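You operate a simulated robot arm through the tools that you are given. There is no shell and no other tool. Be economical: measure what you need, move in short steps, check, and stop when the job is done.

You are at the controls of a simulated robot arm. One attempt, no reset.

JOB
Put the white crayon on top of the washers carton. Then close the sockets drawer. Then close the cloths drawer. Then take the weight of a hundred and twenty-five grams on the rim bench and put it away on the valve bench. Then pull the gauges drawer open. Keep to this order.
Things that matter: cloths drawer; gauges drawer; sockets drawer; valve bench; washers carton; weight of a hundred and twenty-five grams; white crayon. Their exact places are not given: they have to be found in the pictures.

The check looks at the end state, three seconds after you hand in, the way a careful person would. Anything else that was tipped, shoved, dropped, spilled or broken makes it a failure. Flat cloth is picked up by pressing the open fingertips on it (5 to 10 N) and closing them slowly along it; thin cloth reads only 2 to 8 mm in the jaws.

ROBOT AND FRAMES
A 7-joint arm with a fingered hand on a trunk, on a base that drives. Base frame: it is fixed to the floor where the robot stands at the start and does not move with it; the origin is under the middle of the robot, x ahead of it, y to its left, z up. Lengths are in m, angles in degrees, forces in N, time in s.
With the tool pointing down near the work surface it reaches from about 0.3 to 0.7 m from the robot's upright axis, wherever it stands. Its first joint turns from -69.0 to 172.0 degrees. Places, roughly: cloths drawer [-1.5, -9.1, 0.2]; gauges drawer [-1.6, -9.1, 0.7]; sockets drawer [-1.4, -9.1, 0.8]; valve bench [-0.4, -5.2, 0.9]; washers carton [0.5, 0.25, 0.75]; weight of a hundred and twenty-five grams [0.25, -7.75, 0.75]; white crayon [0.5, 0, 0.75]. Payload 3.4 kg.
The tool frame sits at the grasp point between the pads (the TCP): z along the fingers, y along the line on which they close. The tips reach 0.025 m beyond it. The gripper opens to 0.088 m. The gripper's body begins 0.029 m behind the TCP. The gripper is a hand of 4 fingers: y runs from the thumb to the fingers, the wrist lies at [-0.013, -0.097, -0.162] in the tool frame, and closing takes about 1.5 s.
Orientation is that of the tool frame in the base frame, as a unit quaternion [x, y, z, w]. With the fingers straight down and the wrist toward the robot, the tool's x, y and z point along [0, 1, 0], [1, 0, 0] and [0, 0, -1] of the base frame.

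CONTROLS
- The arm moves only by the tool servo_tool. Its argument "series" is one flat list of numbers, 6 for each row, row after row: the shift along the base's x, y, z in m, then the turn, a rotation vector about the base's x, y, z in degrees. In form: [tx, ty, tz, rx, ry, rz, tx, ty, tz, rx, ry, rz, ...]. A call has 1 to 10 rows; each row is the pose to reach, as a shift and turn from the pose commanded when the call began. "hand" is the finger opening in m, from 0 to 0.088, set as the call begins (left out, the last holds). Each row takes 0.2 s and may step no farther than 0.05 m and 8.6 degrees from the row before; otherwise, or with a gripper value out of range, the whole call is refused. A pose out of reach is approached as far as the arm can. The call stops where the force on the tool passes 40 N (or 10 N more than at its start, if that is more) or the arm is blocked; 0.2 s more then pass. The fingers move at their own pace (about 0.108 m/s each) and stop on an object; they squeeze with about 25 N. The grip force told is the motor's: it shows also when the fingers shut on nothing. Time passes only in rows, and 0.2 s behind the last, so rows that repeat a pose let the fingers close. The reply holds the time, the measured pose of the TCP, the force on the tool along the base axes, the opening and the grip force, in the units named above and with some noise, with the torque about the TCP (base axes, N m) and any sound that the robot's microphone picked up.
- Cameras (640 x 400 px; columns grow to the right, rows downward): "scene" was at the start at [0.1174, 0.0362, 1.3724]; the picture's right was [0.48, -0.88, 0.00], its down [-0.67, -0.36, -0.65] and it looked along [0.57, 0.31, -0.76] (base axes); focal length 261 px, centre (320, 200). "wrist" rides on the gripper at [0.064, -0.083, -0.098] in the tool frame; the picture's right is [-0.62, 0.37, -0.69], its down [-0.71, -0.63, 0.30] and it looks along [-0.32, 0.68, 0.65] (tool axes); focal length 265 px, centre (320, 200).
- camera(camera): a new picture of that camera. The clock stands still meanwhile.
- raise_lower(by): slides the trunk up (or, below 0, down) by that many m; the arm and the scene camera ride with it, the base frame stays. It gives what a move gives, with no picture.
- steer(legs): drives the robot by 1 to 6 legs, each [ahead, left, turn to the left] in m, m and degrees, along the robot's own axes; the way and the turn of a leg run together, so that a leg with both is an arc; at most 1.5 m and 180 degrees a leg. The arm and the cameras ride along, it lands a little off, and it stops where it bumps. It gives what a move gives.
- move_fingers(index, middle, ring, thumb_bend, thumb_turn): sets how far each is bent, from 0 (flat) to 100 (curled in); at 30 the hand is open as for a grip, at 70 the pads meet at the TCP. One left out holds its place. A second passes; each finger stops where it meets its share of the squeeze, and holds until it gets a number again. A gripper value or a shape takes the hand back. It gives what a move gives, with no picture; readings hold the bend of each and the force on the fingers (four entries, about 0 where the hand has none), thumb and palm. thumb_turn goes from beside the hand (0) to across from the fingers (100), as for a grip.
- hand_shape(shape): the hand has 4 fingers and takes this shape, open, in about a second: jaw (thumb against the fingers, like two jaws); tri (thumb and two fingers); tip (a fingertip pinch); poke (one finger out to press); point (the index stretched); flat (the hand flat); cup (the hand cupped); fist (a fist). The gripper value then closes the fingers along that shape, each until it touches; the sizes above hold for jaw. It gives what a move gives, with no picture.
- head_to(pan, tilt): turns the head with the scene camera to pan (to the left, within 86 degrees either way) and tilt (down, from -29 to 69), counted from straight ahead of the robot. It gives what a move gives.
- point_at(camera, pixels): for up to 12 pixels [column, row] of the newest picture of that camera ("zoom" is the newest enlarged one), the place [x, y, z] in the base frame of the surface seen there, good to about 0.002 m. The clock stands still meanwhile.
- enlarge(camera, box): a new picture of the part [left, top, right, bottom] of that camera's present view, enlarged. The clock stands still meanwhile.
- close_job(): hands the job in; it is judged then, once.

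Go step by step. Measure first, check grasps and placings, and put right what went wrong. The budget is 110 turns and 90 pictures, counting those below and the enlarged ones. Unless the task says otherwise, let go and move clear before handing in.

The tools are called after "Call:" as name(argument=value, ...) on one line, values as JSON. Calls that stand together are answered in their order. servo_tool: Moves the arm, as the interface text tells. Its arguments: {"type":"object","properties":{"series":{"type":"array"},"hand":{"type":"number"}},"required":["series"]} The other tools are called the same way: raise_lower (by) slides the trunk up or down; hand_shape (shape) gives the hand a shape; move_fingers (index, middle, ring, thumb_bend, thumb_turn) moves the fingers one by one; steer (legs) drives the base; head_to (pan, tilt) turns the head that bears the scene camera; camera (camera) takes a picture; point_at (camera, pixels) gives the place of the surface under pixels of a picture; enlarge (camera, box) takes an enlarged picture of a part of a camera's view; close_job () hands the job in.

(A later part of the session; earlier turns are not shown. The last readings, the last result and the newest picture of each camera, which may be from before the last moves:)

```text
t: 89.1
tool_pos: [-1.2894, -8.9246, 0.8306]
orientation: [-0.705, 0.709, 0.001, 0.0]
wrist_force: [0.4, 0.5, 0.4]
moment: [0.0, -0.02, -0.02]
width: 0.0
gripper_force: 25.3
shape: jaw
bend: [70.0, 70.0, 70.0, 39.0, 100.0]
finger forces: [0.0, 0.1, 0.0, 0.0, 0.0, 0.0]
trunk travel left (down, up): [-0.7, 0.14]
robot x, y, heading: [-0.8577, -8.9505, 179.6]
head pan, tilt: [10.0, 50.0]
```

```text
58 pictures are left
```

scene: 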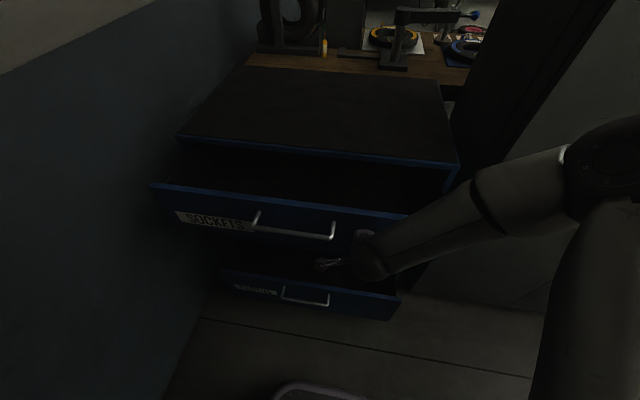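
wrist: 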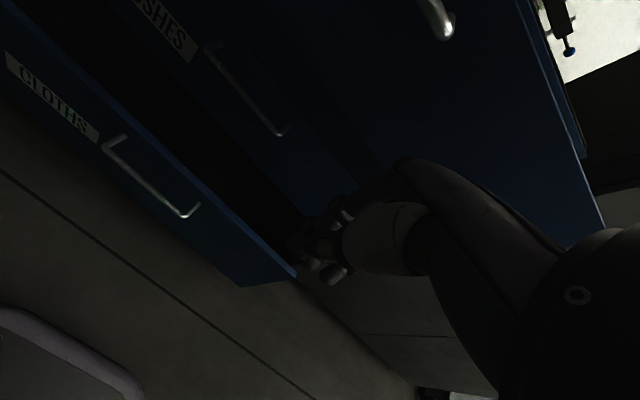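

Clear of the handle. I push along −x.

Call:
servo_tool(series=[-0.02, 0, 0, 0, 0, 0, -0.04, 0, 0, 0, 0, 0, -0.06, 0, 0, 0, 0, 0, -0.08, 0, 0, 0, 0, 0, -0.1, 0, 0, 0, 0, 0, -0.115, 0, 0, 0, 0, 0, -0.13, 0, 0, 0, 0, 0, -0.145, 0, 0, 0, 0, 0, -0.16, 0, 0, 0, 0, 0, -0.175, 0, 0, 0, 0, 0])

Call:
camera(camera="scene")

```text
t: 91.3
tool_pos: [-1.4647, -8.9272, 0.8324]
orientation: [-0.704, 0.71, 0.0, 0.0]
wrist_force: [-0.5, 0.5, 0.8]
moment: [0.0, 0.04, 0.02]
width: 0.0
gripper_force: 24.5
shape: jaw
bend: [70.0, 70.0, 70.0, 39.0, 100.0]
finger forces: [0.0, 0.0, 0.0, 0.0, 0.0, 0.0]
trunk travel left (down, up): [-0.7, 0.14]
robot x, y, heading: [-0.8573, -8.9551, 179.3]
head pan, tilt: [10.0, 50.0]
```

```text
57 pictures are left
```

scene: 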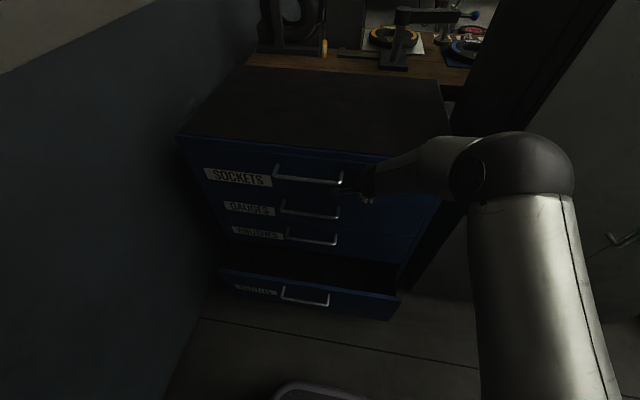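

The drawer slid nearly shut. I push the rest until the force rises.

Call:
servo_tool(series=[-0.008, 0, 0, 0, 0, 0, -0.016, 0, 0, 0, 0, 0, -0.024, 0, 0, 0, 0, 0, -0.032, 0, 0, 0, 0, 0, -0.04, 0, 0, 0, 0, 0])

Call:
camera(camera="scene")

Call:
point_at(camera="scene", pixels=[[230, 190], [300, 190], [215, 160], [260, 205], [310, 218], [300, 245], [330, 182], [295, 285], [246, 210], [337, 216], [282, 200]])

```text
t: 92.1
tool_pos: [-1.4736, -8.9243, 0.8277]
orientation: [-0.705, 0.71, -0.004, 0.006]
wrist_force: [23.2, 2.1, 2.9]
moment: [-0.08, 1.31, -0.28]
width: 0.0002
gripper_force: 25.5
shape: jaw
bend: [70.0, 70.0, 70.0, 39.0, 100.0]
finger forces: [0.0, 23.7, 0.0, 0.0, 0.0, 0.1]
trunk travel left (down, up): [-0.7, 0.14]
robot x, y, heading: [-0.8543, -8.9491, 179.5]
head pan, tilt: [10.0, 50.0]
stopped in row 4: the force on the tool passed its limit at 46 N (the readings are from after the stop); the commanded pose is now the measured one
```

```text
56 pictures are left
```

scene: 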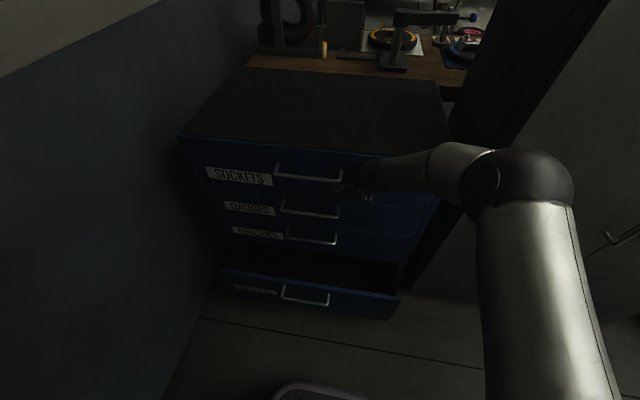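

```text
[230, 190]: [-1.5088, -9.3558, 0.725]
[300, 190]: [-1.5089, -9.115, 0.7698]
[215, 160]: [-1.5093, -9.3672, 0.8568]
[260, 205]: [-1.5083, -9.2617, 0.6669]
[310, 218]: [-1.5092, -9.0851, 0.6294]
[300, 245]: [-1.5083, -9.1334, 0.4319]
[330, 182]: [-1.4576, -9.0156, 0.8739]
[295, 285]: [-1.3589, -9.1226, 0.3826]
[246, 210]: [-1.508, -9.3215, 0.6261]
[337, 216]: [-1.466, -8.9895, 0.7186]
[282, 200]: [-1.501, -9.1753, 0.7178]
```

All fronts now read x≈−1.509, so SOCKETS is closed (46 N stop). I back off, then lower the trunk for the CLOTHS drawer.

Call:
servo_tool(series=[0.04, 0, 0, 0, 0, 0, 0.08, 0, 0, 0, 0, 0, 0.12, 0, 0, 0, 0, 0, 0.16, 0, 0, 0, 0, 0, 0.2, 0, 0, 0, 0, 0])

Call:
raise_lower(by=-0.53)

Call:
camera(camera="scene")

Call:
camera(camera="wrist")

```text
t: 93.3
tool_pos: [-1.281, -8.9253, 0.8269]
orientation: [-0.704, 0.71, -0.003, 0.004]
wrist_force: [-0.3, 1.0, 0.9]
moment: [0.02, 0.01, 0.0]
width: 0.0
gripper_force: 25.1
shape: jaw
bend: [70.0, 70.0, 70.0, 39.0, 100.0]
finger forces: [0.1, 0.0, 0.0, 0.0, 0.0, 0.0]
trunk travel left (down, up): [-0.7, 0.14]
robot x, y, heading: [-0.8564, -8.949, 179.7]
head pan, tilt: [10.0, 50.0]
```

```text
refused: -0.53 is not a number from -0.4 to 0.4
```

```text
55 pictures are left
```

scene: 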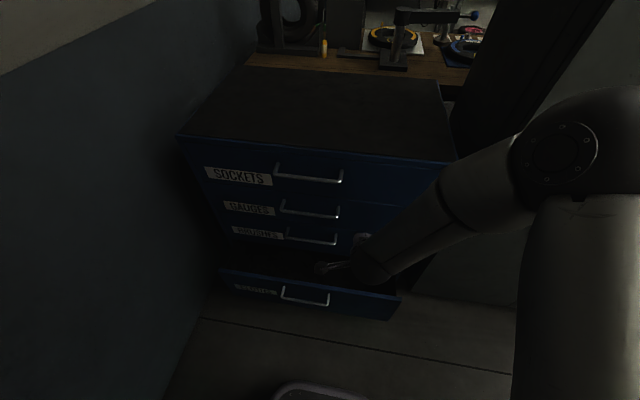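

```text
54 pictures are left
```

wrist: 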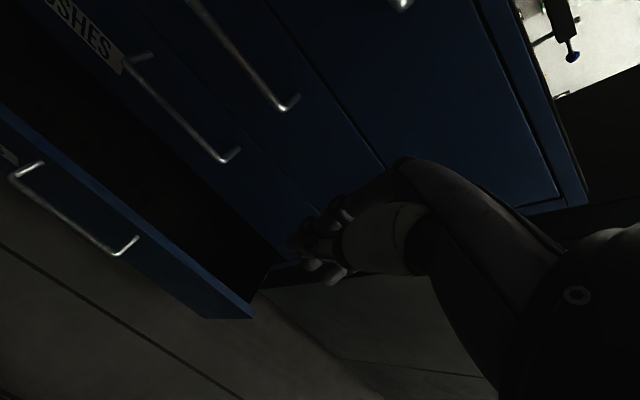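

The lowering is limited to 0.4 per call; SOCKETS is still shut. I lower in two calls, with a bit more clearance.

Call:
servo_tool(series=[0.03, 0, 0, 0, 0, 0])

Call:
raise_lower(by=-0.27)

Call:
raise_lower(by=-0.27)

Call:
camera(camera="scene")

Call:
camera(camera="wrist")

```text
t: 93.7
tool_pos: [-1.2486, -8.9248, 0.8254]
orientation: [-0.704, 0.71, -0.003, 0.005]
wrist_force: [-0.5, 0.3, 0.7]
moment: [-0.02, 0.0, -0.04]
width: 0.0001
gripper_force: 24.9
shape: jaw
bend: [70.0, 70.0, 70.0, 39.0, 100.0]
finger forces: [0.1, 0.0, 0.1, 0.0, 0.0, 0.1]
trunk travel left (down, up): [-0.7, 0.14]
robot x, y, heading: [-0.8594, -8.9499, 179.6]
head pan, tilt: [10.0, 50.0]
```

```text
t: 96.4
tool_pos: [-1.2499, -8.9254, 0.5563]
orientation: [-0.705, 0.709, -0.004, 0.006]
wrist_force: [1.1, 0.8, 0.3]
moment: [0.02, -0.02, 0.0]
width: 0.0
gripper_force: 25.0
shape: jaw
bend: [70.0, 70.0, 70.0, 39.0, 100.0]
finger forces: [0.1, 0.0, 0.0, 0.0, 0.0, 0.0]
trunk travel left (down, up): [-0.43, 0.41]
robot x, y, heading: [-0.8579, -8.9498, 179.4]
head pan, tilt: [10.0, 50.0]
```

```text
t: 99.2
tool_pos: [-1.2499, -8.9255, 0.2848]
orientation: [-0.705, 0.71, -0.004, 0.005]
wrist_force: [-0.1, -0.3, 0.9]
moment: [0.01, 0.02, 0.0]
width: 0.0
gripper_force: 25.1
shape: jaw
bend: [70.0, 70.0, 70.0, 39.0, 100.0]
finger forces: [0.0, 0.0, 0.0, 0.0, 0.0, 0.0]
trunk travel left (down, up): [-0.16, 0.68]
robot x, y, heading: [-0.8578, -8.9545, 179.4]
head pan, tilt: [10.0, 50.0]
```

```text
53 pictures are left
```

scene: 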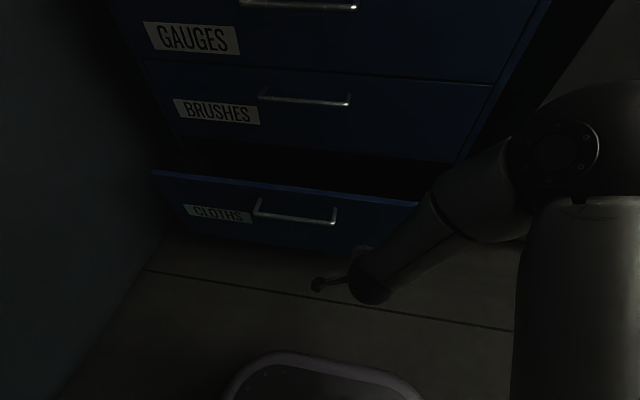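

```text
52 pictures are left
```

wrist: 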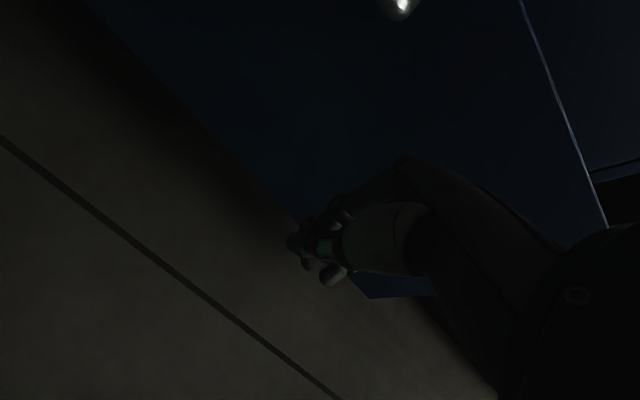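

Hand is right of the CLOTHS handle, at the front's height. I push along −x.

Call:
servo_tool(series=[-0.03, 0, 0, 0, 0, 0, -0.06, 0, 0, 0, 0, 0, -0.08, 0, 0, 0, 0, 0, -0.1, 0, 0, 0, 0, 0, -0.12, 0, 0, 0, 0, 0, -0.14, 0, 0, 0, 0, 0, -0.16, 0, 0, 0, 0, 0, -0.18, 0, 0, 0, 0, 0, -0.2, 0, 0, 0, 0, 0, -0.212, 0, 0, 0, 0, 0])

Call:
servo_tool(series=[-0.008, 0, 0, 0, 0, 0, -0.016, 0, 0, 0, 0, 0, -0.024, 0, 0, 0, 0, 0, -0.032, 0, 0, 0, 0, 0])

Call:
camera(camera="scene")

Call:
point_at(camera="scene", pixels=[[190, 40], [220, 110], [300, 130], [230, 190], [300, 190], [260, 170], [250, 210]])

```text
t: 101.4
tool_pos: [-1.4637, -8.9255, 0.2833]
orientation: [-0.704, 0.71, -0.004, 0.006]
wrist_force: [1.1, -0.4, 0.5]
moment: [0.02, 0.01, -0.04]
width: 0.0
gripper_force: 25.5
shape: jaw
bend: [70.0, 70.0, 70.0, 39.0, 100.0]
finger forces: [0.0, 0.1, 0.0, 0.0, 0.0, 0.0]
out of reach, approached as far as the arm can: row 9
trunk travel left (down, up): [-0.16, 0.68]
robot x, y, heading: [-0.8577, -8.9533, 179.6]
head pan, tilt: [10.0, 50.0]
```

```text
t: 102.1
tool_pos: [-1.4734, -8.926, 0.2812]
orientation: [-0.705, 0.709, -0.009, 0.013]
wrist_force: [9.9, 0.8, 1.8]
moment: [0.03, 0.55, -0.09]
width: 0.0001
gripper_force: 25.1
shape: jaw
bend: [70.0, 70.0, 70.0, 39.0, 100.0]
finger forces: [0.0, 10.2, 0.1, 0.0, 0.0, 0.0]
trunk travel left (down, up): [-0.16, 0.68]
robot x, y, heading: [-0.8555, -8.9498, 179.5]
head pan, tilt: [10.0, 50.0]
stopped in row 3: the force on the tool passed its limit at 55 N (the readings are from after the stop); the commanded pose is now the measured one
```

```text
51 pictures are left
```

scene: 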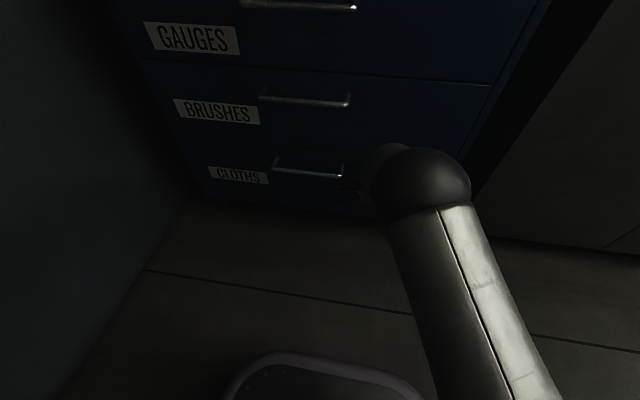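

```text
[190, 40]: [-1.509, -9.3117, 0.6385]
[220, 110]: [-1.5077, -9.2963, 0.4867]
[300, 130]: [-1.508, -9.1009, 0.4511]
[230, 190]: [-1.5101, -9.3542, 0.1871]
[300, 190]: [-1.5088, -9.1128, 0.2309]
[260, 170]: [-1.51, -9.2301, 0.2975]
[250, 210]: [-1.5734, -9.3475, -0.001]
```

CLOTHS front is also at x≈−1.509: closed. I back off, raise the trunk and tuck the arm.

Call:
servo_tool(series=[0.04, 0, 0, 0, 0, 0, 0.08, 0, 0, 0, 0, 0, 0.12, 0, 0, 0, 0, 0, 0.16, 0, 0, 0, 0, 0, 0.2, 0, 0, 0, 0, 0])

Call:
raise_lower(by=0.27)

Call:
raise_lower(by=0.27)

Call:
servo_tool(series=[0, 0, 0.04, 0, 0, 0, 0, -0.02, 0.08, 0, 0, 0, 0.02, -0.05, 0.11, 0, 0, 0, 0.04, -0.08, 0.14, 0, 0, 0, 0.06, -0.11, 0.17, 0, 0, 0, 0.08, -0.14, 0.2, 0, 0, 0, 0.1, -0.17, 0.23, 0, 0, 0, 0.115, -0.2, 0.25, 0, 0, 0, 0.13, -0.22, 0.26, 0, 0, 0], hand=0.06)

Call:
camera(camera="scene")

```text
t: 103.5
tool_pos: [-1.2432, -8.9207, 0.2442]
orientation: [-0.691, 0.719, -0.059, 0.048]
wrist_force: [-0.8, -0.8, -0.9]
moment: [0.02, 0.0, 0.01]
width: 0.0002
gripper_force: 24.3
shape: jaw
bend: [70.0, 70.0, 70.0, 39.0, 100.0]
finger forces: [0.0, 0.1, 0.1, 0.0, 0.1, 0.1]
out of reach, approached as far as the arm can: row 1, 2
trunk travel left (down, up): [-0.16, 0.68]
robot x, y, heading: [-0.8591, -8.9516, 179.4]
head pan, tilt: [10.0, 50.0]
stopped in row 5: the arm was blocked; the commanded pose is now the measured one
```

```text
t: 106.2
tool_pos: [-1.2427, -8.9203, 0.5145]
orientation: [-0.692, 0.718, -0.058, 0.048]
wrist_force: [0.2, 0.1, -0.3]
moment: [0.02, -0.01, -0.02]
width: 0.0
gripper_force: 25.3
shape: jaw
bend: [70.0, 70.0, 70.0, 39.0, 100.0]
finger forces: [0.0, 0.0, 0.0, 0.0, 0.0, 0.1]
trunk travel left (down, up): [-0.43, 0.41]
robot x, y, heading: [-0.8561, -8.9495, 179.4]
head pan, tilt: [10.0, 50.0]
```

```text
t: 109.0
tool_pos: [-1.2426, -8.9193, 0.7836]
orientation: [-0.692, 0.718, -0.058, 0.048]
wrist_force: [0.2, -0.5, 0.4]
moment: [0.01, -0.02, 0.02]
width: 0.0001
gripper_force: 25.1
shape: jaw
bend: [70.0, 70.0, 70.0, 39.0, 100.0]
finger forces: [0.0, 0.0, 0.1, 0.1, 0.1, 0.0]
trunk travel left (down, up): [-0.7, 0.14]
robot x, y, heading: [-0.8581, -8.9524, 179.5]
head pan, tilt: [10.0, 50.0]
```

```text
t: 111.0
tool_pos: [-1.1139, -9.1419, 1.0452]
orientation: [-0.693, 0.717, -0.056, 0.05]
wrist_force: [0.2, -0.6, -0.3]
moment: [-0.01, -0.02, -0.02]
width: 0.0601
gripper_force: 0.1
shape: jaw
bend: [28.0, 38.0, 34.0, 60.0, 100.0]
finger forces: [0.0, 0.1, 0.0, 0.0, 0.1, 0.0]
trunk travel left (down, up): [-0.7, 0.14]
robot x, y, heading: [-0.8596, -8.9492, 179.6]
head pan, tilt: [10.0, 50.0]
```

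```text
50 pictures are left
```

scene: 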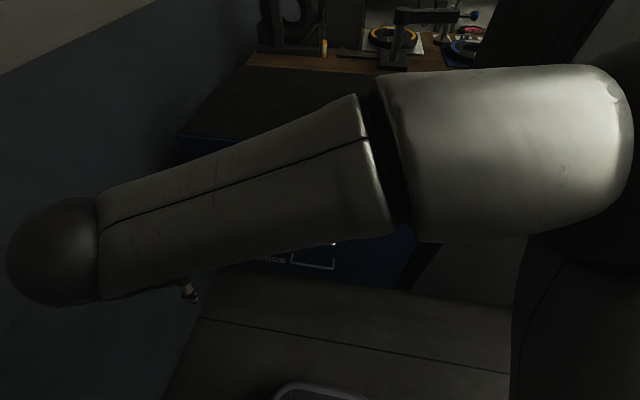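

Both drawers shut; the arm is tucked but tilted about 8.6°. I straighten it, then drive sideways to y≈−7.9 and turn to face the rim bench.

Call:
servo_tool(series=[0, 0, 0.02, 0.2, 4.3, 1, 0, 0, 0.035, 0.5, 8.3, 1.9])

Call:
steer(legs=[[0, -1.1, 0], [0, 0, -180]])

Call:
head_to(pan=0, tilt=35)

Call:
camera(camera="scene")

Call:
camera(camera="wrist")

```text
t: 111.6
tool_pos: [-1.1119, -9.1408, 1.0795]
orientation: [-0.707, 0.707, -0.002, 0.002]
wrist_force: [-0.4, 0.2, 0.4]
moment: [-0.02, -0.04, 0.01]
width: 0.06
gripper_force: 0.1
shape: jaw
bend: [28.0, 38.0, 34.0, 60.0, 100.0]
finger forces: [0.1, 0.0, 0.0, 0.0, 0.1, 0.0]
trunk travel left (down, up): [-0.7, 0.14]
robot x, y, heading: [-0.8582, -8.9519, 179.6]
head pan, tilt: [10.0, 50.0]
```

```text
t: 124.7
tool_pos: [-0.5878, -7.6607, 1.0788]
orientation: [0.721, 0.693, -0.001, -0.003]
wrist_force: [-1.4, -0.7, 0.3]
moment: [-0.04, -0.02, -0.03]
width: 0.0598
gripper_force: 0.1
shape: jaw
bend: [28.0, 38.0, 34.0, 60.0, 100.0]
finger forces: [0.0, 0.1, 0.0, 0.0, 0.1, 0.1]
trunk travel left (down, up): [-0.7, 0.14]
robot x, y, heading: [-0.8544, -7.8404, -2.7]
head pan, tilt: [10.0, 50.0]
```

```text
t: 125.5
tool_pos: [-0.5889, -7.6615, 1.0773]
orientation: [0.721, 0.693, -0.002, -0.003]
wrist_force: [0.0, 0.4, 0.5]
moment: [0.01, 0.0, -0.02]
width: 0.0599
gripper_force: 0.1
shape: jaw
bend: [28.0, 38.0, 34.0, 60.0, 100.0]
finger forces: [0.1, 0.1, 0.1, 0.0, 0.1, 0.0]
trunk travel left (down, up): [-0.7, 0.14]
robot x, y, heading: [-0.8493, -7.8419, -2.8]
head pan, tilt: [0.0, 35.0]
```

```text
49 pictures are left
```

scene: 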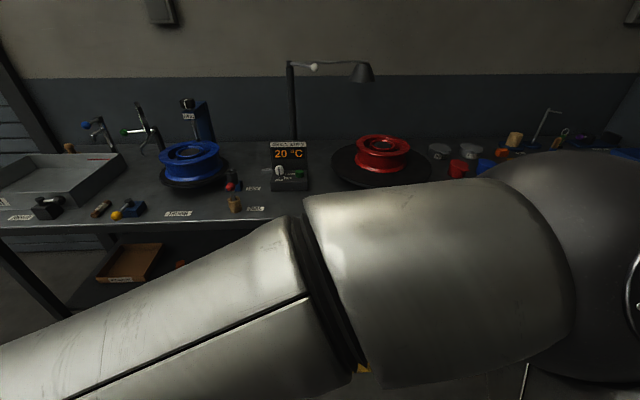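

```text
48 pictures are left
```

wrist: 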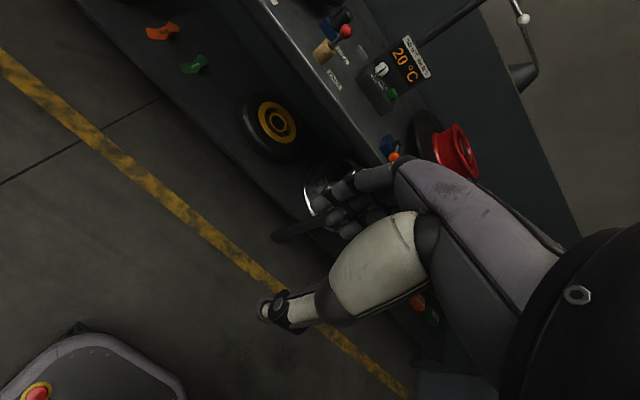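

Call:
enlarge(camera="scene", box=[0, 120, 320, 240])

Call:
enlarge(camera="scene", box=[180, 60, 640, 220])

Call:
point_at(camera="scene", pixels=[[235, 203], [232, 182], [100, 210], [133, 210], [285, 178], [458, 168], [470, 152], [440, 150], [200, 215], [47, 208], [385, 155], [190, 160]])

```text
2.00 times, centred on (160, 180) of scene
```

zoom: 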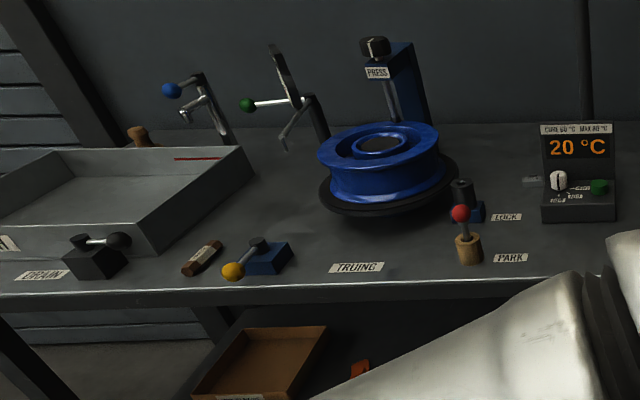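

```text
1.39 times, centred on (410, 140) of scene
```

zoom: 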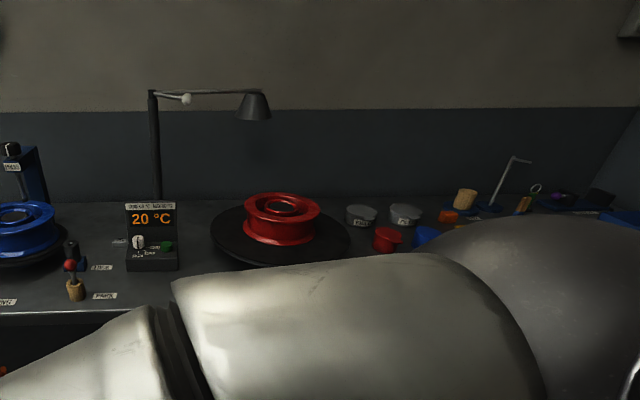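

```text
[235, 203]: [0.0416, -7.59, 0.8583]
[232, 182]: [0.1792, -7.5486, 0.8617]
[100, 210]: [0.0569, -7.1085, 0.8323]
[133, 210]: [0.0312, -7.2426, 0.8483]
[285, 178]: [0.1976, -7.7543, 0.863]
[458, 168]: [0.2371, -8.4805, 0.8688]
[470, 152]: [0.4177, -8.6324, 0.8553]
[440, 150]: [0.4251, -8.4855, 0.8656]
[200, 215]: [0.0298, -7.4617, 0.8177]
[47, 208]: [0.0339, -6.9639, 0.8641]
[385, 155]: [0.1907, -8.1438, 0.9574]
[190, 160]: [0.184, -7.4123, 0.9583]
```

I look closer near the display, where the weight should be, and check the blue/orange item at (390,150) in the wrist view.

Call:
enlarge(camera="scene", box=[215, 130, 345, 220])

Call:
enlarge(camera="wrist", box=[260, 0, 520, 200])

Call:
point_at(camera="wrist", pixels=[[388, 145], [395, 157], [425, 130], [335, 82], [325, 48], [380, 80], [330, 30], [362, 20]])

```text
4.44 times, centred on (280, 175) of scene
```

zoom: 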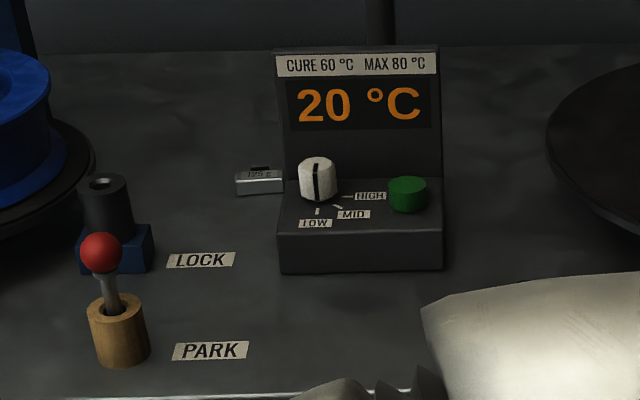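

```text
2.00 times, centred on (390, 100) of wrist
```

zoom: 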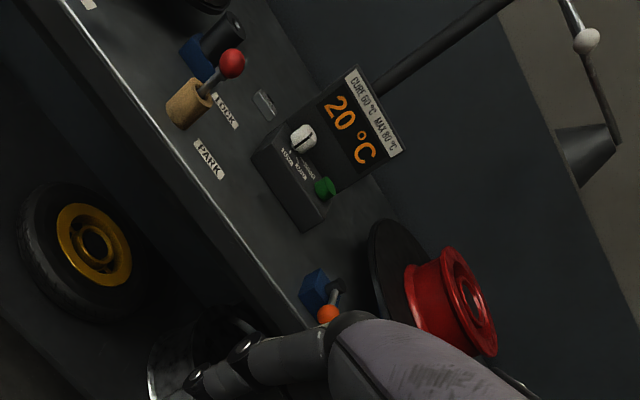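

```text
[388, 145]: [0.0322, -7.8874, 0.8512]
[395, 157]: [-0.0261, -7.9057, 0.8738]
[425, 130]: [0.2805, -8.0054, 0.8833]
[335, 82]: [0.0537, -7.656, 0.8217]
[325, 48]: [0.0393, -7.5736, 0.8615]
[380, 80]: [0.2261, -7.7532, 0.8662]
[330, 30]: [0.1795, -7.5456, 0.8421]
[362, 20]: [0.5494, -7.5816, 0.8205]
```

The small "125 g" bar sits just left of the display (scene ≈(266,171); wrist zoom (265,102)). I measure it.

Call:
point_at(camera="zoom", pixels=[[259, 93], [265, 104], [272, 112], [254, 98], [268, 92], [277, 108], [262, 117], [283, 130], [252, 148], [245, 110]])

Call:
point_at(camera="scene", pixels=[[261, 171], [266, 169], [271, 169], [266, 173], [275, 172], [272, 180], [262, 180], [250, 200], [180, 220], [270, 150]])

```text
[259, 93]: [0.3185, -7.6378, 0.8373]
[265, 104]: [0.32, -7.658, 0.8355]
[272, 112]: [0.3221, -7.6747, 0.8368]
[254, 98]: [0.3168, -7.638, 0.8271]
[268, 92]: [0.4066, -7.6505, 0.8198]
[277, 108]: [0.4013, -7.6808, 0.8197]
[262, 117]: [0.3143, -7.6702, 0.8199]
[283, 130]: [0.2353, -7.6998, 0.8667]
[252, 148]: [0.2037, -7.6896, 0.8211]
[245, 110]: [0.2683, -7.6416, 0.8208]
```

```text
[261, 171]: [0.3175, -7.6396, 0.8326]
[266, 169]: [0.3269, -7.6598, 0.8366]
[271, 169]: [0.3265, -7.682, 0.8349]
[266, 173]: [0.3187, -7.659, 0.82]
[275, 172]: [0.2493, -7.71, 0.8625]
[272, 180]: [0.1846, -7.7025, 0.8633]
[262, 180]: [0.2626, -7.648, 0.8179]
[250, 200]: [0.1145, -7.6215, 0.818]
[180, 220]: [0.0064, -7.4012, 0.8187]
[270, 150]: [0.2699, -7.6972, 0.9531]
```

The weight is about 46 mm along y at (0.325,−7.66), top z 0.836, bench z 0.819, with the display 15 mm to its right (top z 0.953). I check the bench edge and the base's extent to pick where to stand.

Call:
point_at(camera="wrist", pixels=[[120, 350], [170, 375], [60, 350], [325, 105], [308, 75], [300, 140]])

Call:
point_at(camera="scene", pixels=[[150, 222], [235, 217], [304, 150], [291, 190], [308, 190], [232, 180], [238, 190], [320, 380], [450, 200], [560, 200]])

```text
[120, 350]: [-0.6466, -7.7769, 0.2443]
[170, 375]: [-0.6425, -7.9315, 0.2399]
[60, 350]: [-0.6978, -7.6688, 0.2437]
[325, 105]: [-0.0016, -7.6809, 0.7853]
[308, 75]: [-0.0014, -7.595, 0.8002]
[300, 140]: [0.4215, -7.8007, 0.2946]
```

```text
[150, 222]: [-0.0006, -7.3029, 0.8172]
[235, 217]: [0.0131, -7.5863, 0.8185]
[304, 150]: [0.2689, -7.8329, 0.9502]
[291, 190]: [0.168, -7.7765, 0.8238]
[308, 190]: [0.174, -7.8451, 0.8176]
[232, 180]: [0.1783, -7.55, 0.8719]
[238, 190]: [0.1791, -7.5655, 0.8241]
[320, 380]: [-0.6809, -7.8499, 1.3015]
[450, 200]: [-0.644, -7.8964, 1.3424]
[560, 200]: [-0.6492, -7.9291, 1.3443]
```

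The base reaches only 0.21 ahead of its axis and the bench edge is x≈0, so I can stand at x≈−0.3. I drive to (−0.32,−7.45) so the arm comes from the open left, and raise the trunk.

Call:
steer(legs=[[0, 0, 2.8], [0.3, 0.39, 0], [0.23, 0, 0]])

Call:
raise_lower(by=0.13)

Call:
head_to(pan=-15, tilt=45)

Call:
camera(camera="scene")

```text
t: 130.1
tool_pos: [-0.063, -7.2644, 1.0788]
orientation: [0.705, 0.71, -0.001, -0.003]
wrist_force: [0.2, 0.6, -0.2]
moment: [-0.02, 0.01, 0.02]
width: 0.0599
gripper_force: 0.0
shape: jaw
bend: [28.0, 38.0, 34.0, 60.0, 100.0]
finger forces: [0.0, 0.0, 0.0, 0.0, 0.1, 0.0]
trunk travel left (down, up): [-0.7, 0.14]
robot x, y, heading: [-0.3217, -7.4511, 0.1]
head pan, tilt: [0.0, 35.0]
```

```text
t: 131.7
tool_pos: [-0.065, -7.2652, 1.2093]
orientation: [0.705, 0.71, -0.001, -0.002]
wrist_force: [0.9, 0.4, 0.4]
moment: [0.02, 0.0, 0.01]
width: 0.0603
gripper_force: 0.0
shape: jaw
bend: [28.0, 38.0, 34.0, 60.0, 100.0]
finger forces: [0.1, 0.0, 0.0, 0.0, 0.0, 0.1]
trunk travel left (down, up): [-0.83, 0.01]
robot x, y, heading: [-0.3149, -7.4548, 0.1]
head pan, tilt: [0.0, 35.0]
```

```text
t: 132.5
tool_pos: [-0.0635, -7.264, 1.2094]
orientation: [0.705, 0.709, 0.0, -0.002]
wrist_force: [0.2, 0.0, -0.4]
moment: [0.02, -0.01, 0.0]
width: 0.0601
gripper_force: 0.0
shape: jaw
bend: [28.0, 38.0, 34.0, 60.0, 100.0]
finger forces: [0.1, 0.0, 0.0, 0.0, 0.0, 0.1]
trunk travel left (down, up): [-0.83, 0.01]
robot x, y, heading: [-0.3147, -7.458, 0.0]
head pan, tilt: [-15.0, 45.0]
```

```text
43 pictures are left
```

scene: 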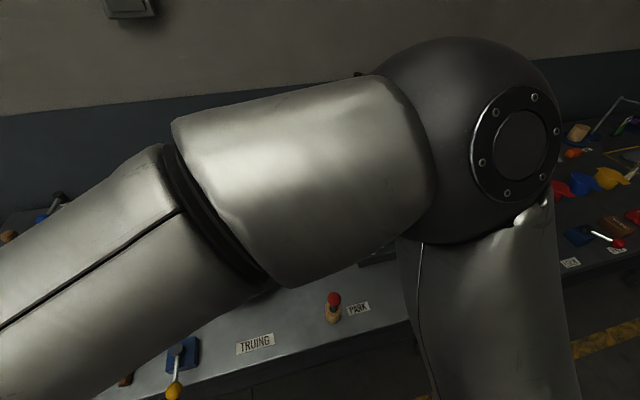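

The elbow is high and to the right, clear. I bring the hand over the weight at height in two calls.

Call:
servo_tool(series=[0.033, -0.033, 0, 0, 0, 0, 0.066, -0.066, 0, 0, 0, 0, 0.1, -0.1, 0, 0, 0, 0, 0.133, -0.133, 0, 0, 0, 0, 0.166, -0.166, 0, 0, 0, 0, 0.2, -0.2, 0, 0, 0, 0])

Call:
servo_tool(series=[0.033, -0.033, 0, 0, 0, 0, 0.066, -0.066, 0, 0, 0, 0, 0.1, -0.1, -0.01, 0, 0, 0, 0.13, -0.13, -0.03, 0, 0, 0, 0.16, -0.16, -0.05, 0, 0, 0, 0.185, -0.185, -0.08, 0, 0, 0])

Call:
camera(camera="scene")

Call:
camera(camera="wrist")

```text
t: 133.9
tool_pos: [0.1384, -7.466, 1.2078]
orientation: [0.705, 0.709, 0.0, -0.003]
wrist_force: [1.1, -0.1, -0.6]
moment: [0.01, -0.01, -0.01]
width: 0.06
gripper_force: 0.0
shape: jaw
bend: [28.0, 38.0, 34.0, 60.0, 100.0]
finger forces: [0.0, 0.1, 0.0, 0.1, 0.1, 0.0]
trunk travel left (down, up): [-0.83, 0.01]
robot x, y, heading: [-0.3178, -7.4552, 0.0]
head pan, tilt: [-15.0, 45.0]
```

```text
t: 135.3
tool_pos: [0.3228, -7.6503, 1.1291]
orientation: [0.704, 0.71, -0.001, -0.002]
wrist_force: [0.0, -0.3, -0.2]
moment: [-0.02, 0.01, -0.01]
width: 0.0601
gripper_force: 0.0
shape: jaw
bend: [28.0, 38.0, 34.0, 60.0, 100.0]
finger forces: [0.0, 0.0, 0.0, 0.0, 0.0, 0.0]
trunk travel left (down, up): [-0.83, 0.01]
robot x, y, heading: [-0.3157, -7.4546, -0.2]
head pan, tilt: [-15.0, 45.0]
```

```text
42 pictures are left
```

scene: 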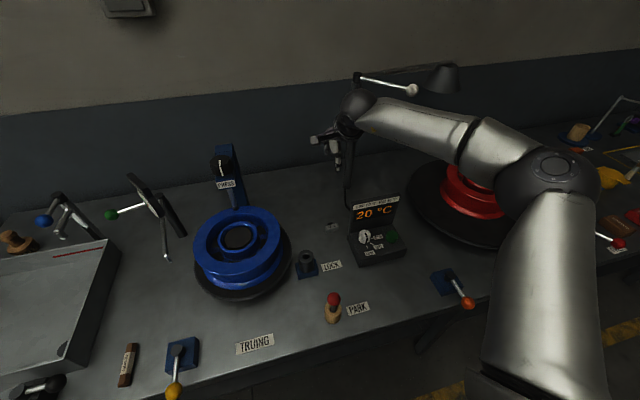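

```text
41 pictures are left
```

wrist: 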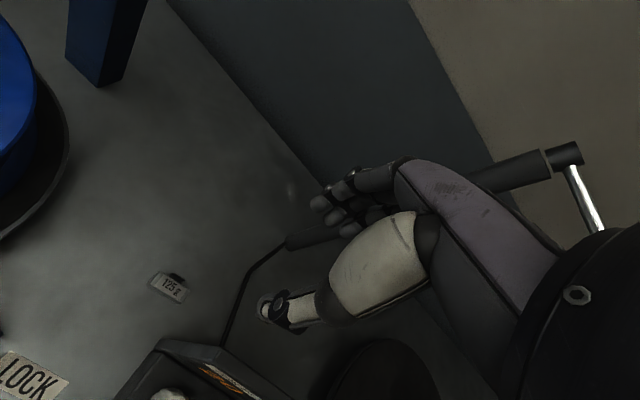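

The weight is at (168,286) in the wrist view. I measure it, the lamp and the forearm's underside heights.

Call:
point_at(camera="wrist", pixels=[[155, 286], [168, 288], [182, 296], [170, 276], [187, 283], [160, 292], [290, 243], [566, 153], [540, 165], [240, 310], [190, 345]])

Call:
point_at(camera="scene", pixels=[[400, 115], [440, 125], [470, 150], [545, 165], [358, 75], [345, 205], [350, 105], [440, 78], [332, 226], [500, 150], [375, 200]])

```text
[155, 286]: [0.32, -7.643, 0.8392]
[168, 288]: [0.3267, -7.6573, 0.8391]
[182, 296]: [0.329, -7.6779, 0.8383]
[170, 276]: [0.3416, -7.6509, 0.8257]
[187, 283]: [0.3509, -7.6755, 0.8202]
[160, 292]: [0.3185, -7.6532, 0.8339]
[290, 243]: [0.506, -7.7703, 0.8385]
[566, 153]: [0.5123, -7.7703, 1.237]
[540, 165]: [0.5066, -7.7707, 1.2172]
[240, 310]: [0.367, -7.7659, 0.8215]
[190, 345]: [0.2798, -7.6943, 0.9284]
```

```text
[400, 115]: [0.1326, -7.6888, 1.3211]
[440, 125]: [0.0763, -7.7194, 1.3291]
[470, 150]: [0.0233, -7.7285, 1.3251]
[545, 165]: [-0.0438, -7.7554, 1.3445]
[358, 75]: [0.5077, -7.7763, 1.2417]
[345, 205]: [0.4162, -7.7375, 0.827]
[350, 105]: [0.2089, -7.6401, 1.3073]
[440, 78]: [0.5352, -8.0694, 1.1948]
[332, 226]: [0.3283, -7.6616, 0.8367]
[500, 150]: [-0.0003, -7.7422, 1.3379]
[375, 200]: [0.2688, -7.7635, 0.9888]
```

Forearm clears the display; weight centre is (0.327,−7.660), top 0.839. I descend at y≈−7.646 to keep the palm clear of the display, pausing at z≈0.90.

Call:
servo_tool(series=[0.004, 0.002, -0.04, 0, 0, 0, 0.004, 0.004, -0.08, 0, 0, 0, 0.004, 0.004, -0.12, 0, 0, 0, 0.004, 0.004, -0.16, 0, 0, 0, 0.004, 0.004, -0.2, 0, 0, 0, 0.004, 0.004, -0.23, 0, 0, 0], hand=0.07)

Call:
camera(camera="wrist")

Call:
enlarge(camera="scene", box=[220, 80, 540, 280])

```text
t: 136.7
tool_pos: [0.325, -7.6435, 0.8968]
orientation: [0.705, 0.709, -0.001, -0.002]
wrist_force: [-0.7, 0.4, 0.6]
moment: [0.02, -0.01, 0.03]
width: 0.0696
gripper_force: 0.1
shape: jaw
bend: [27.0, 34.0, 32.0, 50.0, 99.0]
finger forces: [0.0, 0.1, 0.1, 0.0, 0.0, 0.0]
trunk travel left (down, up): [-0.83, 0.01]
robot x, y, heading: [-0.3153, -7.4556, -0.1]
head pan, tilt: [-15.0, 45.0]
```

```text
40 pictures are left
```

wrist: 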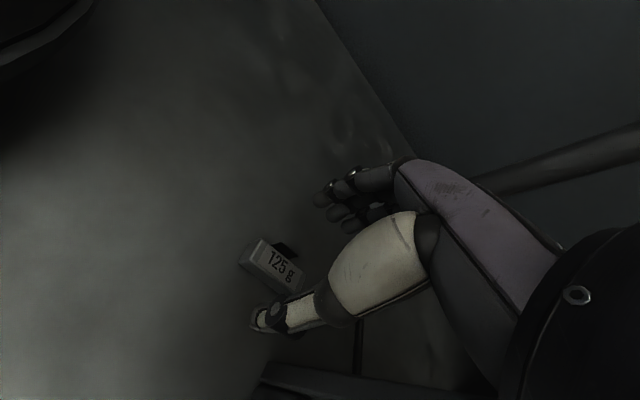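

```text
2.00 times, centred on (380, 180) of scene
```

zoom: 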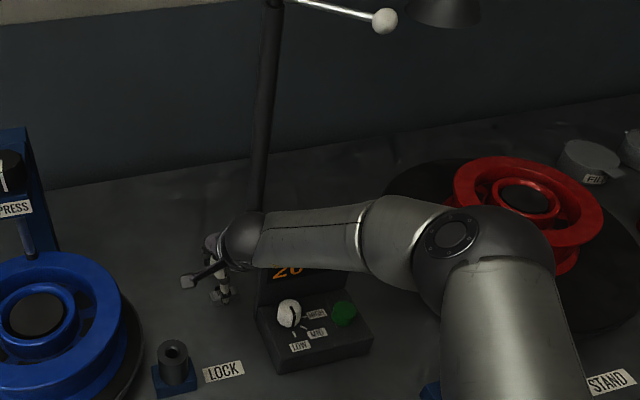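

Call:
point_at(camera="zoom", pixels=[[300, 215], [300, 240], [300, 264], [345, 215], [345, 268], [240, 235], [262, 262], [410, 250], [275, 275], [340, 276]])

Call:
point_at(camera="wrist", pixels=[[245, 255], [258, 242], [290, 290], [298, 272], [272, 262], [285, 250], [293, 253], [300, 370], [265, 275]])

```text
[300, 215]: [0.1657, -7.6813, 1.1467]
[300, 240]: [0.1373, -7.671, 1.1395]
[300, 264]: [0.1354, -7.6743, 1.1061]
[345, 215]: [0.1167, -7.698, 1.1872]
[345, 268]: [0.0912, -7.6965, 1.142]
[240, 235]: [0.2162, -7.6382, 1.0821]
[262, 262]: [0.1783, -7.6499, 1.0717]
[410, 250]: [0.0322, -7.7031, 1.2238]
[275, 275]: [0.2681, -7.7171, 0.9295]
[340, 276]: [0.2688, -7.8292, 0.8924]
```

```text
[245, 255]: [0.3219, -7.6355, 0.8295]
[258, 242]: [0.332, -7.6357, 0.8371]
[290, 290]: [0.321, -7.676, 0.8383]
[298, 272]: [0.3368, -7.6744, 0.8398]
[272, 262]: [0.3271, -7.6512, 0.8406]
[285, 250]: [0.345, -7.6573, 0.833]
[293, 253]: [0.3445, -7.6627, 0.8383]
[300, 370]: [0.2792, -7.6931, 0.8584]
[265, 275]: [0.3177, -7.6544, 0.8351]
```

All clear. I go down the last 49 mm and close.

Call:
servo_tool(series=[0.004, -0.005, -0.02, 0, 0, 0, 0.005, -0.006, -0.035, 0, 0, 0, 0.005, -0.006, -0.044, 0, 0, 0, 0.005, -0.006, -0.048, 0, 0, 0, 0.005, -0.006, -0.048, 0, 0, 0])

Call:
servo_tool(series=[0, 0, 0, 0, 0, 0, 0, 0, 0, 0, 0, 0, 0, 0, 0, 0, 0, 0, 0, 0, 0, 0, 0, 0, 0, 0, 0, 0, 0, 0, 0, 0, 0, 0, 0, 0, 0, 0, 0, 0, 0, 0, 0, 0, 0, 0, 0, 0], hand=0.0)

Call:
camera(camera="wrist")

```text
t: 137.9
tool_pos: [0.3287, -7.6498, 0.849]
orientation: [0.705, 0.71, -0.002, -0.002]
wrist_force: [-0.3, 0.2, 0.2]
moment: [-0.01, 0.01, 0.01]
width: 0.0698
gripper_force: 0.0
shape: jaw
bend: [27.0, 34.0, 32.0, 50.0, 99.0]
finger forces: [0.1, 0.0, 0.0, 0.0, 0.0, 0.0]
trunk travel left (down, up): [-0.83, 0.01]
robot x, y, heading: [-0.3213, -7.4556, -0.1]
head pan, tilt: [-15.0, 45.0]
```

```text
t: 139.7
tool_pos: [0.3286, -7.6495, 0.8501]
orientation: [0.704, 0.71, -0.002, -0.003]
wrist_force: [0.7, 0.1, 0.5]
moment: [0.02, 0.0, 0.01]
width: 0.0141
gripper_force: 24.9
shape: jaw
bend: [73.0, 62.0, 63.0, 75.0, 100.0]
finger forces: [14.5, 5.6, 2.7, 0.0, 23.0, 0.1]
trunk travel left (down, up): [-0.83, 0.01]
robot x, y, heading: [-0.319, -7.4575, -0.0]
head pan, tilt: [-15.0, 45.0]
```

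```text
38 pictures are left
```

wrist: 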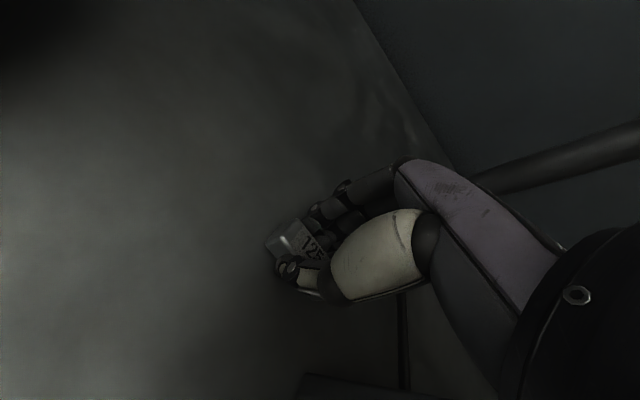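

The weight is gripped (14 mm, 25 N). I lift straight up and retrace to the tuck pose.

Call:
servo_tool(series=[0, 0, 0.04, 0, 0, 0, 0, 0.004, 0.08, 0, 0, 0, 0, 0.004, 0.12, 0, 0, 0, 0, 0.004, 0.16, 0, 0, 0, 0, 0.004, 0.2, 0, 0, 0, 0, 0.004, 0.24, 0, 0, 0, 0, 0.004, 0.28, 0, 0, 0, -0.02, 0.02, 0.31, 0, 0, 0, -0.045, 0.045, 0.34, 0, 0, 0])

Call:
servo_tool(series=[-0.033, 0.033, 0, 0, 0, 0, -0.066, 0.066, 0, 0, 0, 0, -0.1, 0.1, 0, 0, 0, 0, -0.133, 0.133, 0, 0, 0, 0, -0.166, 0.166, 0, 0, 0, 0, -0.2, 0.2, 0, 0, 0, 0, -0.233, 0.233, 0, 0, 0, 0, -0.266, 0.266, 0, 0, 0, 0, -0.3, 0.3, 0, 0, 0, 0, -0.33, 0.33, 0, 0, 0, 0])

Call:
camera(camera="wrist")

Call:
head_to(pan=60, tilt=30)

Call:
camera(camera="scene")

```text
t: 141.7
tool_pos: [0.2829, -7.6043, 1.1914]
orientation: [0.705, 0.709, -0.002, -0.001]
wrist_force: [-0.2, 0.2, -1.1]
moment: [0.0, 0.02, 0.01]
width: 0.0142
gripper_force: 25.6
shape: jaw
bend: [73.0, 62.0, 65.0, 75.0, 100.0]
finger forces: [14.7, 5.6, 2.7, 0.0, 23.0, 0.0]
trunk travel left (down, up): [-0.83, 0.01]
robot x, y, heading: [-0.3199, -7.4533, -0.2]
head pan, tilt: [-15.0, 45.0]
```

```text
t: 143.9
tool_pos: [-0.0476, -7.2742, 1.1902]
orientation: [0.705, 0.71, -0.002, -0.001]
wrist_force: [-0.3, 0.1, -1.4]
moment: [-0.02, -0.01, 0.01]
width: 0.0141
gripper_force: 24.9
shape: jaw
bend: [73.0, 62.0, 65.0, 75.0, 100.0]
finger forces: [14.9, 5.3, 2.7, 0.0, 23.0, 0.0]
trunk travel left (down, up): [-0.83, 0.01]
robot x, y, heading: [-0.319, -7.4576, -0.1]
head pan, tilt: [-15.0, 45.0]
```

```text
37 pictures are left
```

wrist: 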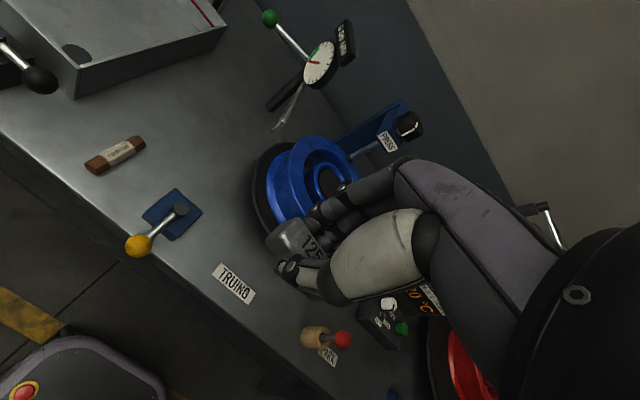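

```text
t: 145.3
tool_pos: [-0.0455, -7.2759, 1.1909]
orientation: [0.705, 0.709, -0.002, -0.003]
wrist_force: [-0.2, 0.1, -1.2]
moment: [0.01, 0.04, -0.06]
width: 0.0144
gripper_force: 24.7
shape: jaw
bend: [73.0, 62.0, 65.0, 75.0, 100.0]
finger forces: [14.8, 5.5, 2.7, 0.0, 23.1, 0.0]
trunk travel left (down, up): [-0.83, 0.01]
robot x, y, heading: [-0.3203, -7.4593, -0.3]
head pan, tilt: [60.0, 30.0]
```

```text
36 pictures are left
```

scene: 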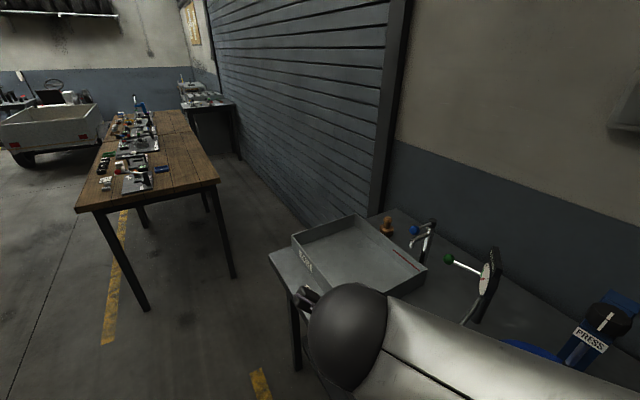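

Weight in hand. The wood bench (75–220, 110–210) is at the rough place of the valve bench; I enlarge it.

Call:
enlarge(camera="scene", box=[60, 80, 240, 220])

Call:
point_at(camera="scene", pixels=[[76, 210], [218, 183], [130, 180], [120, 185], [150, 130], [185, 112], [160, 185], [295, 240], [270, 260], [300, 370], [145, 305], [235, 275]])

```text
2.86 times, centred on (150, 150) of scene
```

zoom: 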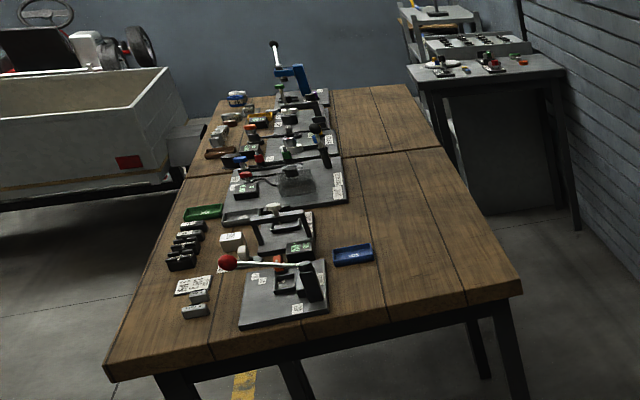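

```text
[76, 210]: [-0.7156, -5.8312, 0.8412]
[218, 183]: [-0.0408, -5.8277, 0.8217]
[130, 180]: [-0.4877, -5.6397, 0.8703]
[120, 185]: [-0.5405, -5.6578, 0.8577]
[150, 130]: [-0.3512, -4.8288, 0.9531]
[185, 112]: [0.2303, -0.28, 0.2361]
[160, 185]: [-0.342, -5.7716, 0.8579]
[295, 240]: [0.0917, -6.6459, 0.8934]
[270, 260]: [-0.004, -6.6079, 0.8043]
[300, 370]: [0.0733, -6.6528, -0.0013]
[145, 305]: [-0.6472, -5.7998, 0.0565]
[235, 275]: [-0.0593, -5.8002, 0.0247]
```

The other weights seem to stand at the near (south) left corner of this bench (zoom (195,300)). I back off, turn left to face +y and drive up to the bench's south end.

Call:
steer(legs=[[-0.25, 0, 0], [0, 0, 90], [1.15, 0, 0]])

Call:
head_to(pan=15, tilt=50)

Call:
camera(camera="scene")

Call:
camera(camera="wrist")

```text
t: 156.5
tool_pos: [-0.7562, -6.0375, 1.1907]
orientation: [-0.003, 1.0, -0.003, -0.001]
wrist_force: [0.6, 0.5, -2.3]
moment: [0.02, 0.0, 0.0]
width: 0.0141
gripper_force: 24.6
shape: jaw
bend: [73.0, 62.0, 65.0, 75.0, 100.0]
finger forces: [14.7, 5.4, 2.6, 0.1, 22.7, 0.0]
trunk travel left (down, up): [-0.83, 0.01]
robot x, y, heading: [-0.5726, -6.311, 89.9]
head pan, tilt: [60.0, 30.0]
```

```text
t: 157.6
tool_pos: [-0.7561, -6.038, 1.1906]
orientation: [-0.004, 1.0, -0.002, -0.002]
wrist_force: [0.5, 0.2, -1.2]
moment: [0.02, 0.02, 0.01]
width: 0.0142
gripper_force: 24.7
shape: jaw
bend: [73.0, 62.0, 65.0, 75.0, 100.0]
finger forces: [14.8, 5.5, 2.7, 0.0, 22.9, 0.1]
trunk travel left (down, up): [-0.83, 0.01]
robot x, y, heading: [-0.5781, -6.3114, 89.9]
head pan, tilt: [15.0, 50.0]
```

```text
34 pictures are left
```

scene: 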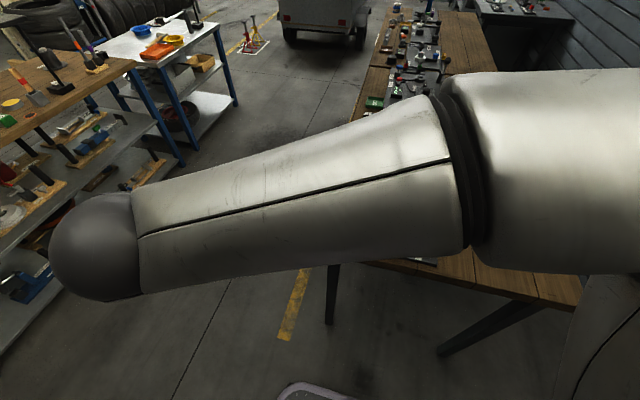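

```text
33 pictures are left
```

wrist: 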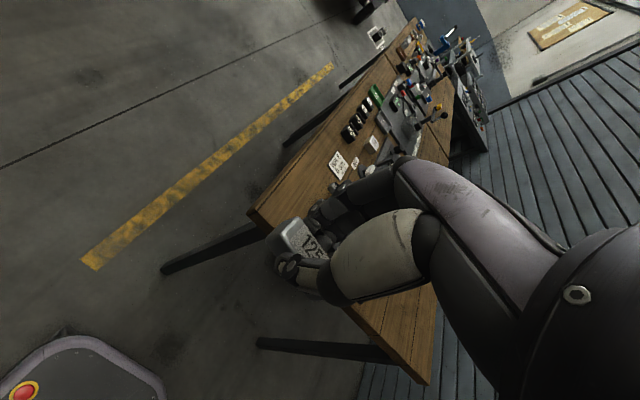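

Call:
enlarge(camera="wrist", box=[300, 70, 460, 190])

Call:
point_at(camera="wrist", pixels=[[338, 165], [350, 130], [373, 142], [333, 185], [368, 172], [375, 95], [355, 162], [300, 200]])

```text
3.33 times, centred on (380, 130) of wrist
```

zoom: 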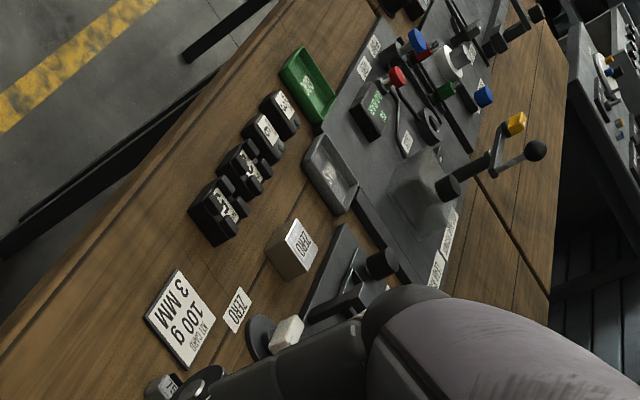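

```text
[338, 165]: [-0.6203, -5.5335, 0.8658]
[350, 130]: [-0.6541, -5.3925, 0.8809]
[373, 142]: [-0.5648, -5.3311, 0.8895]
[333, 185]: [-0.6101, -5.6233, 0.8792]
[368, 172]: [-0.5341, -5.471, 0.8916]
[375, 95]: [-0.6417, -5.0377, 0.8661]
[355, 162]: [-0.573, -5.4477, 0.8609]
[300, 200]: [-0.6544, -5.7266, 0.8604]
```

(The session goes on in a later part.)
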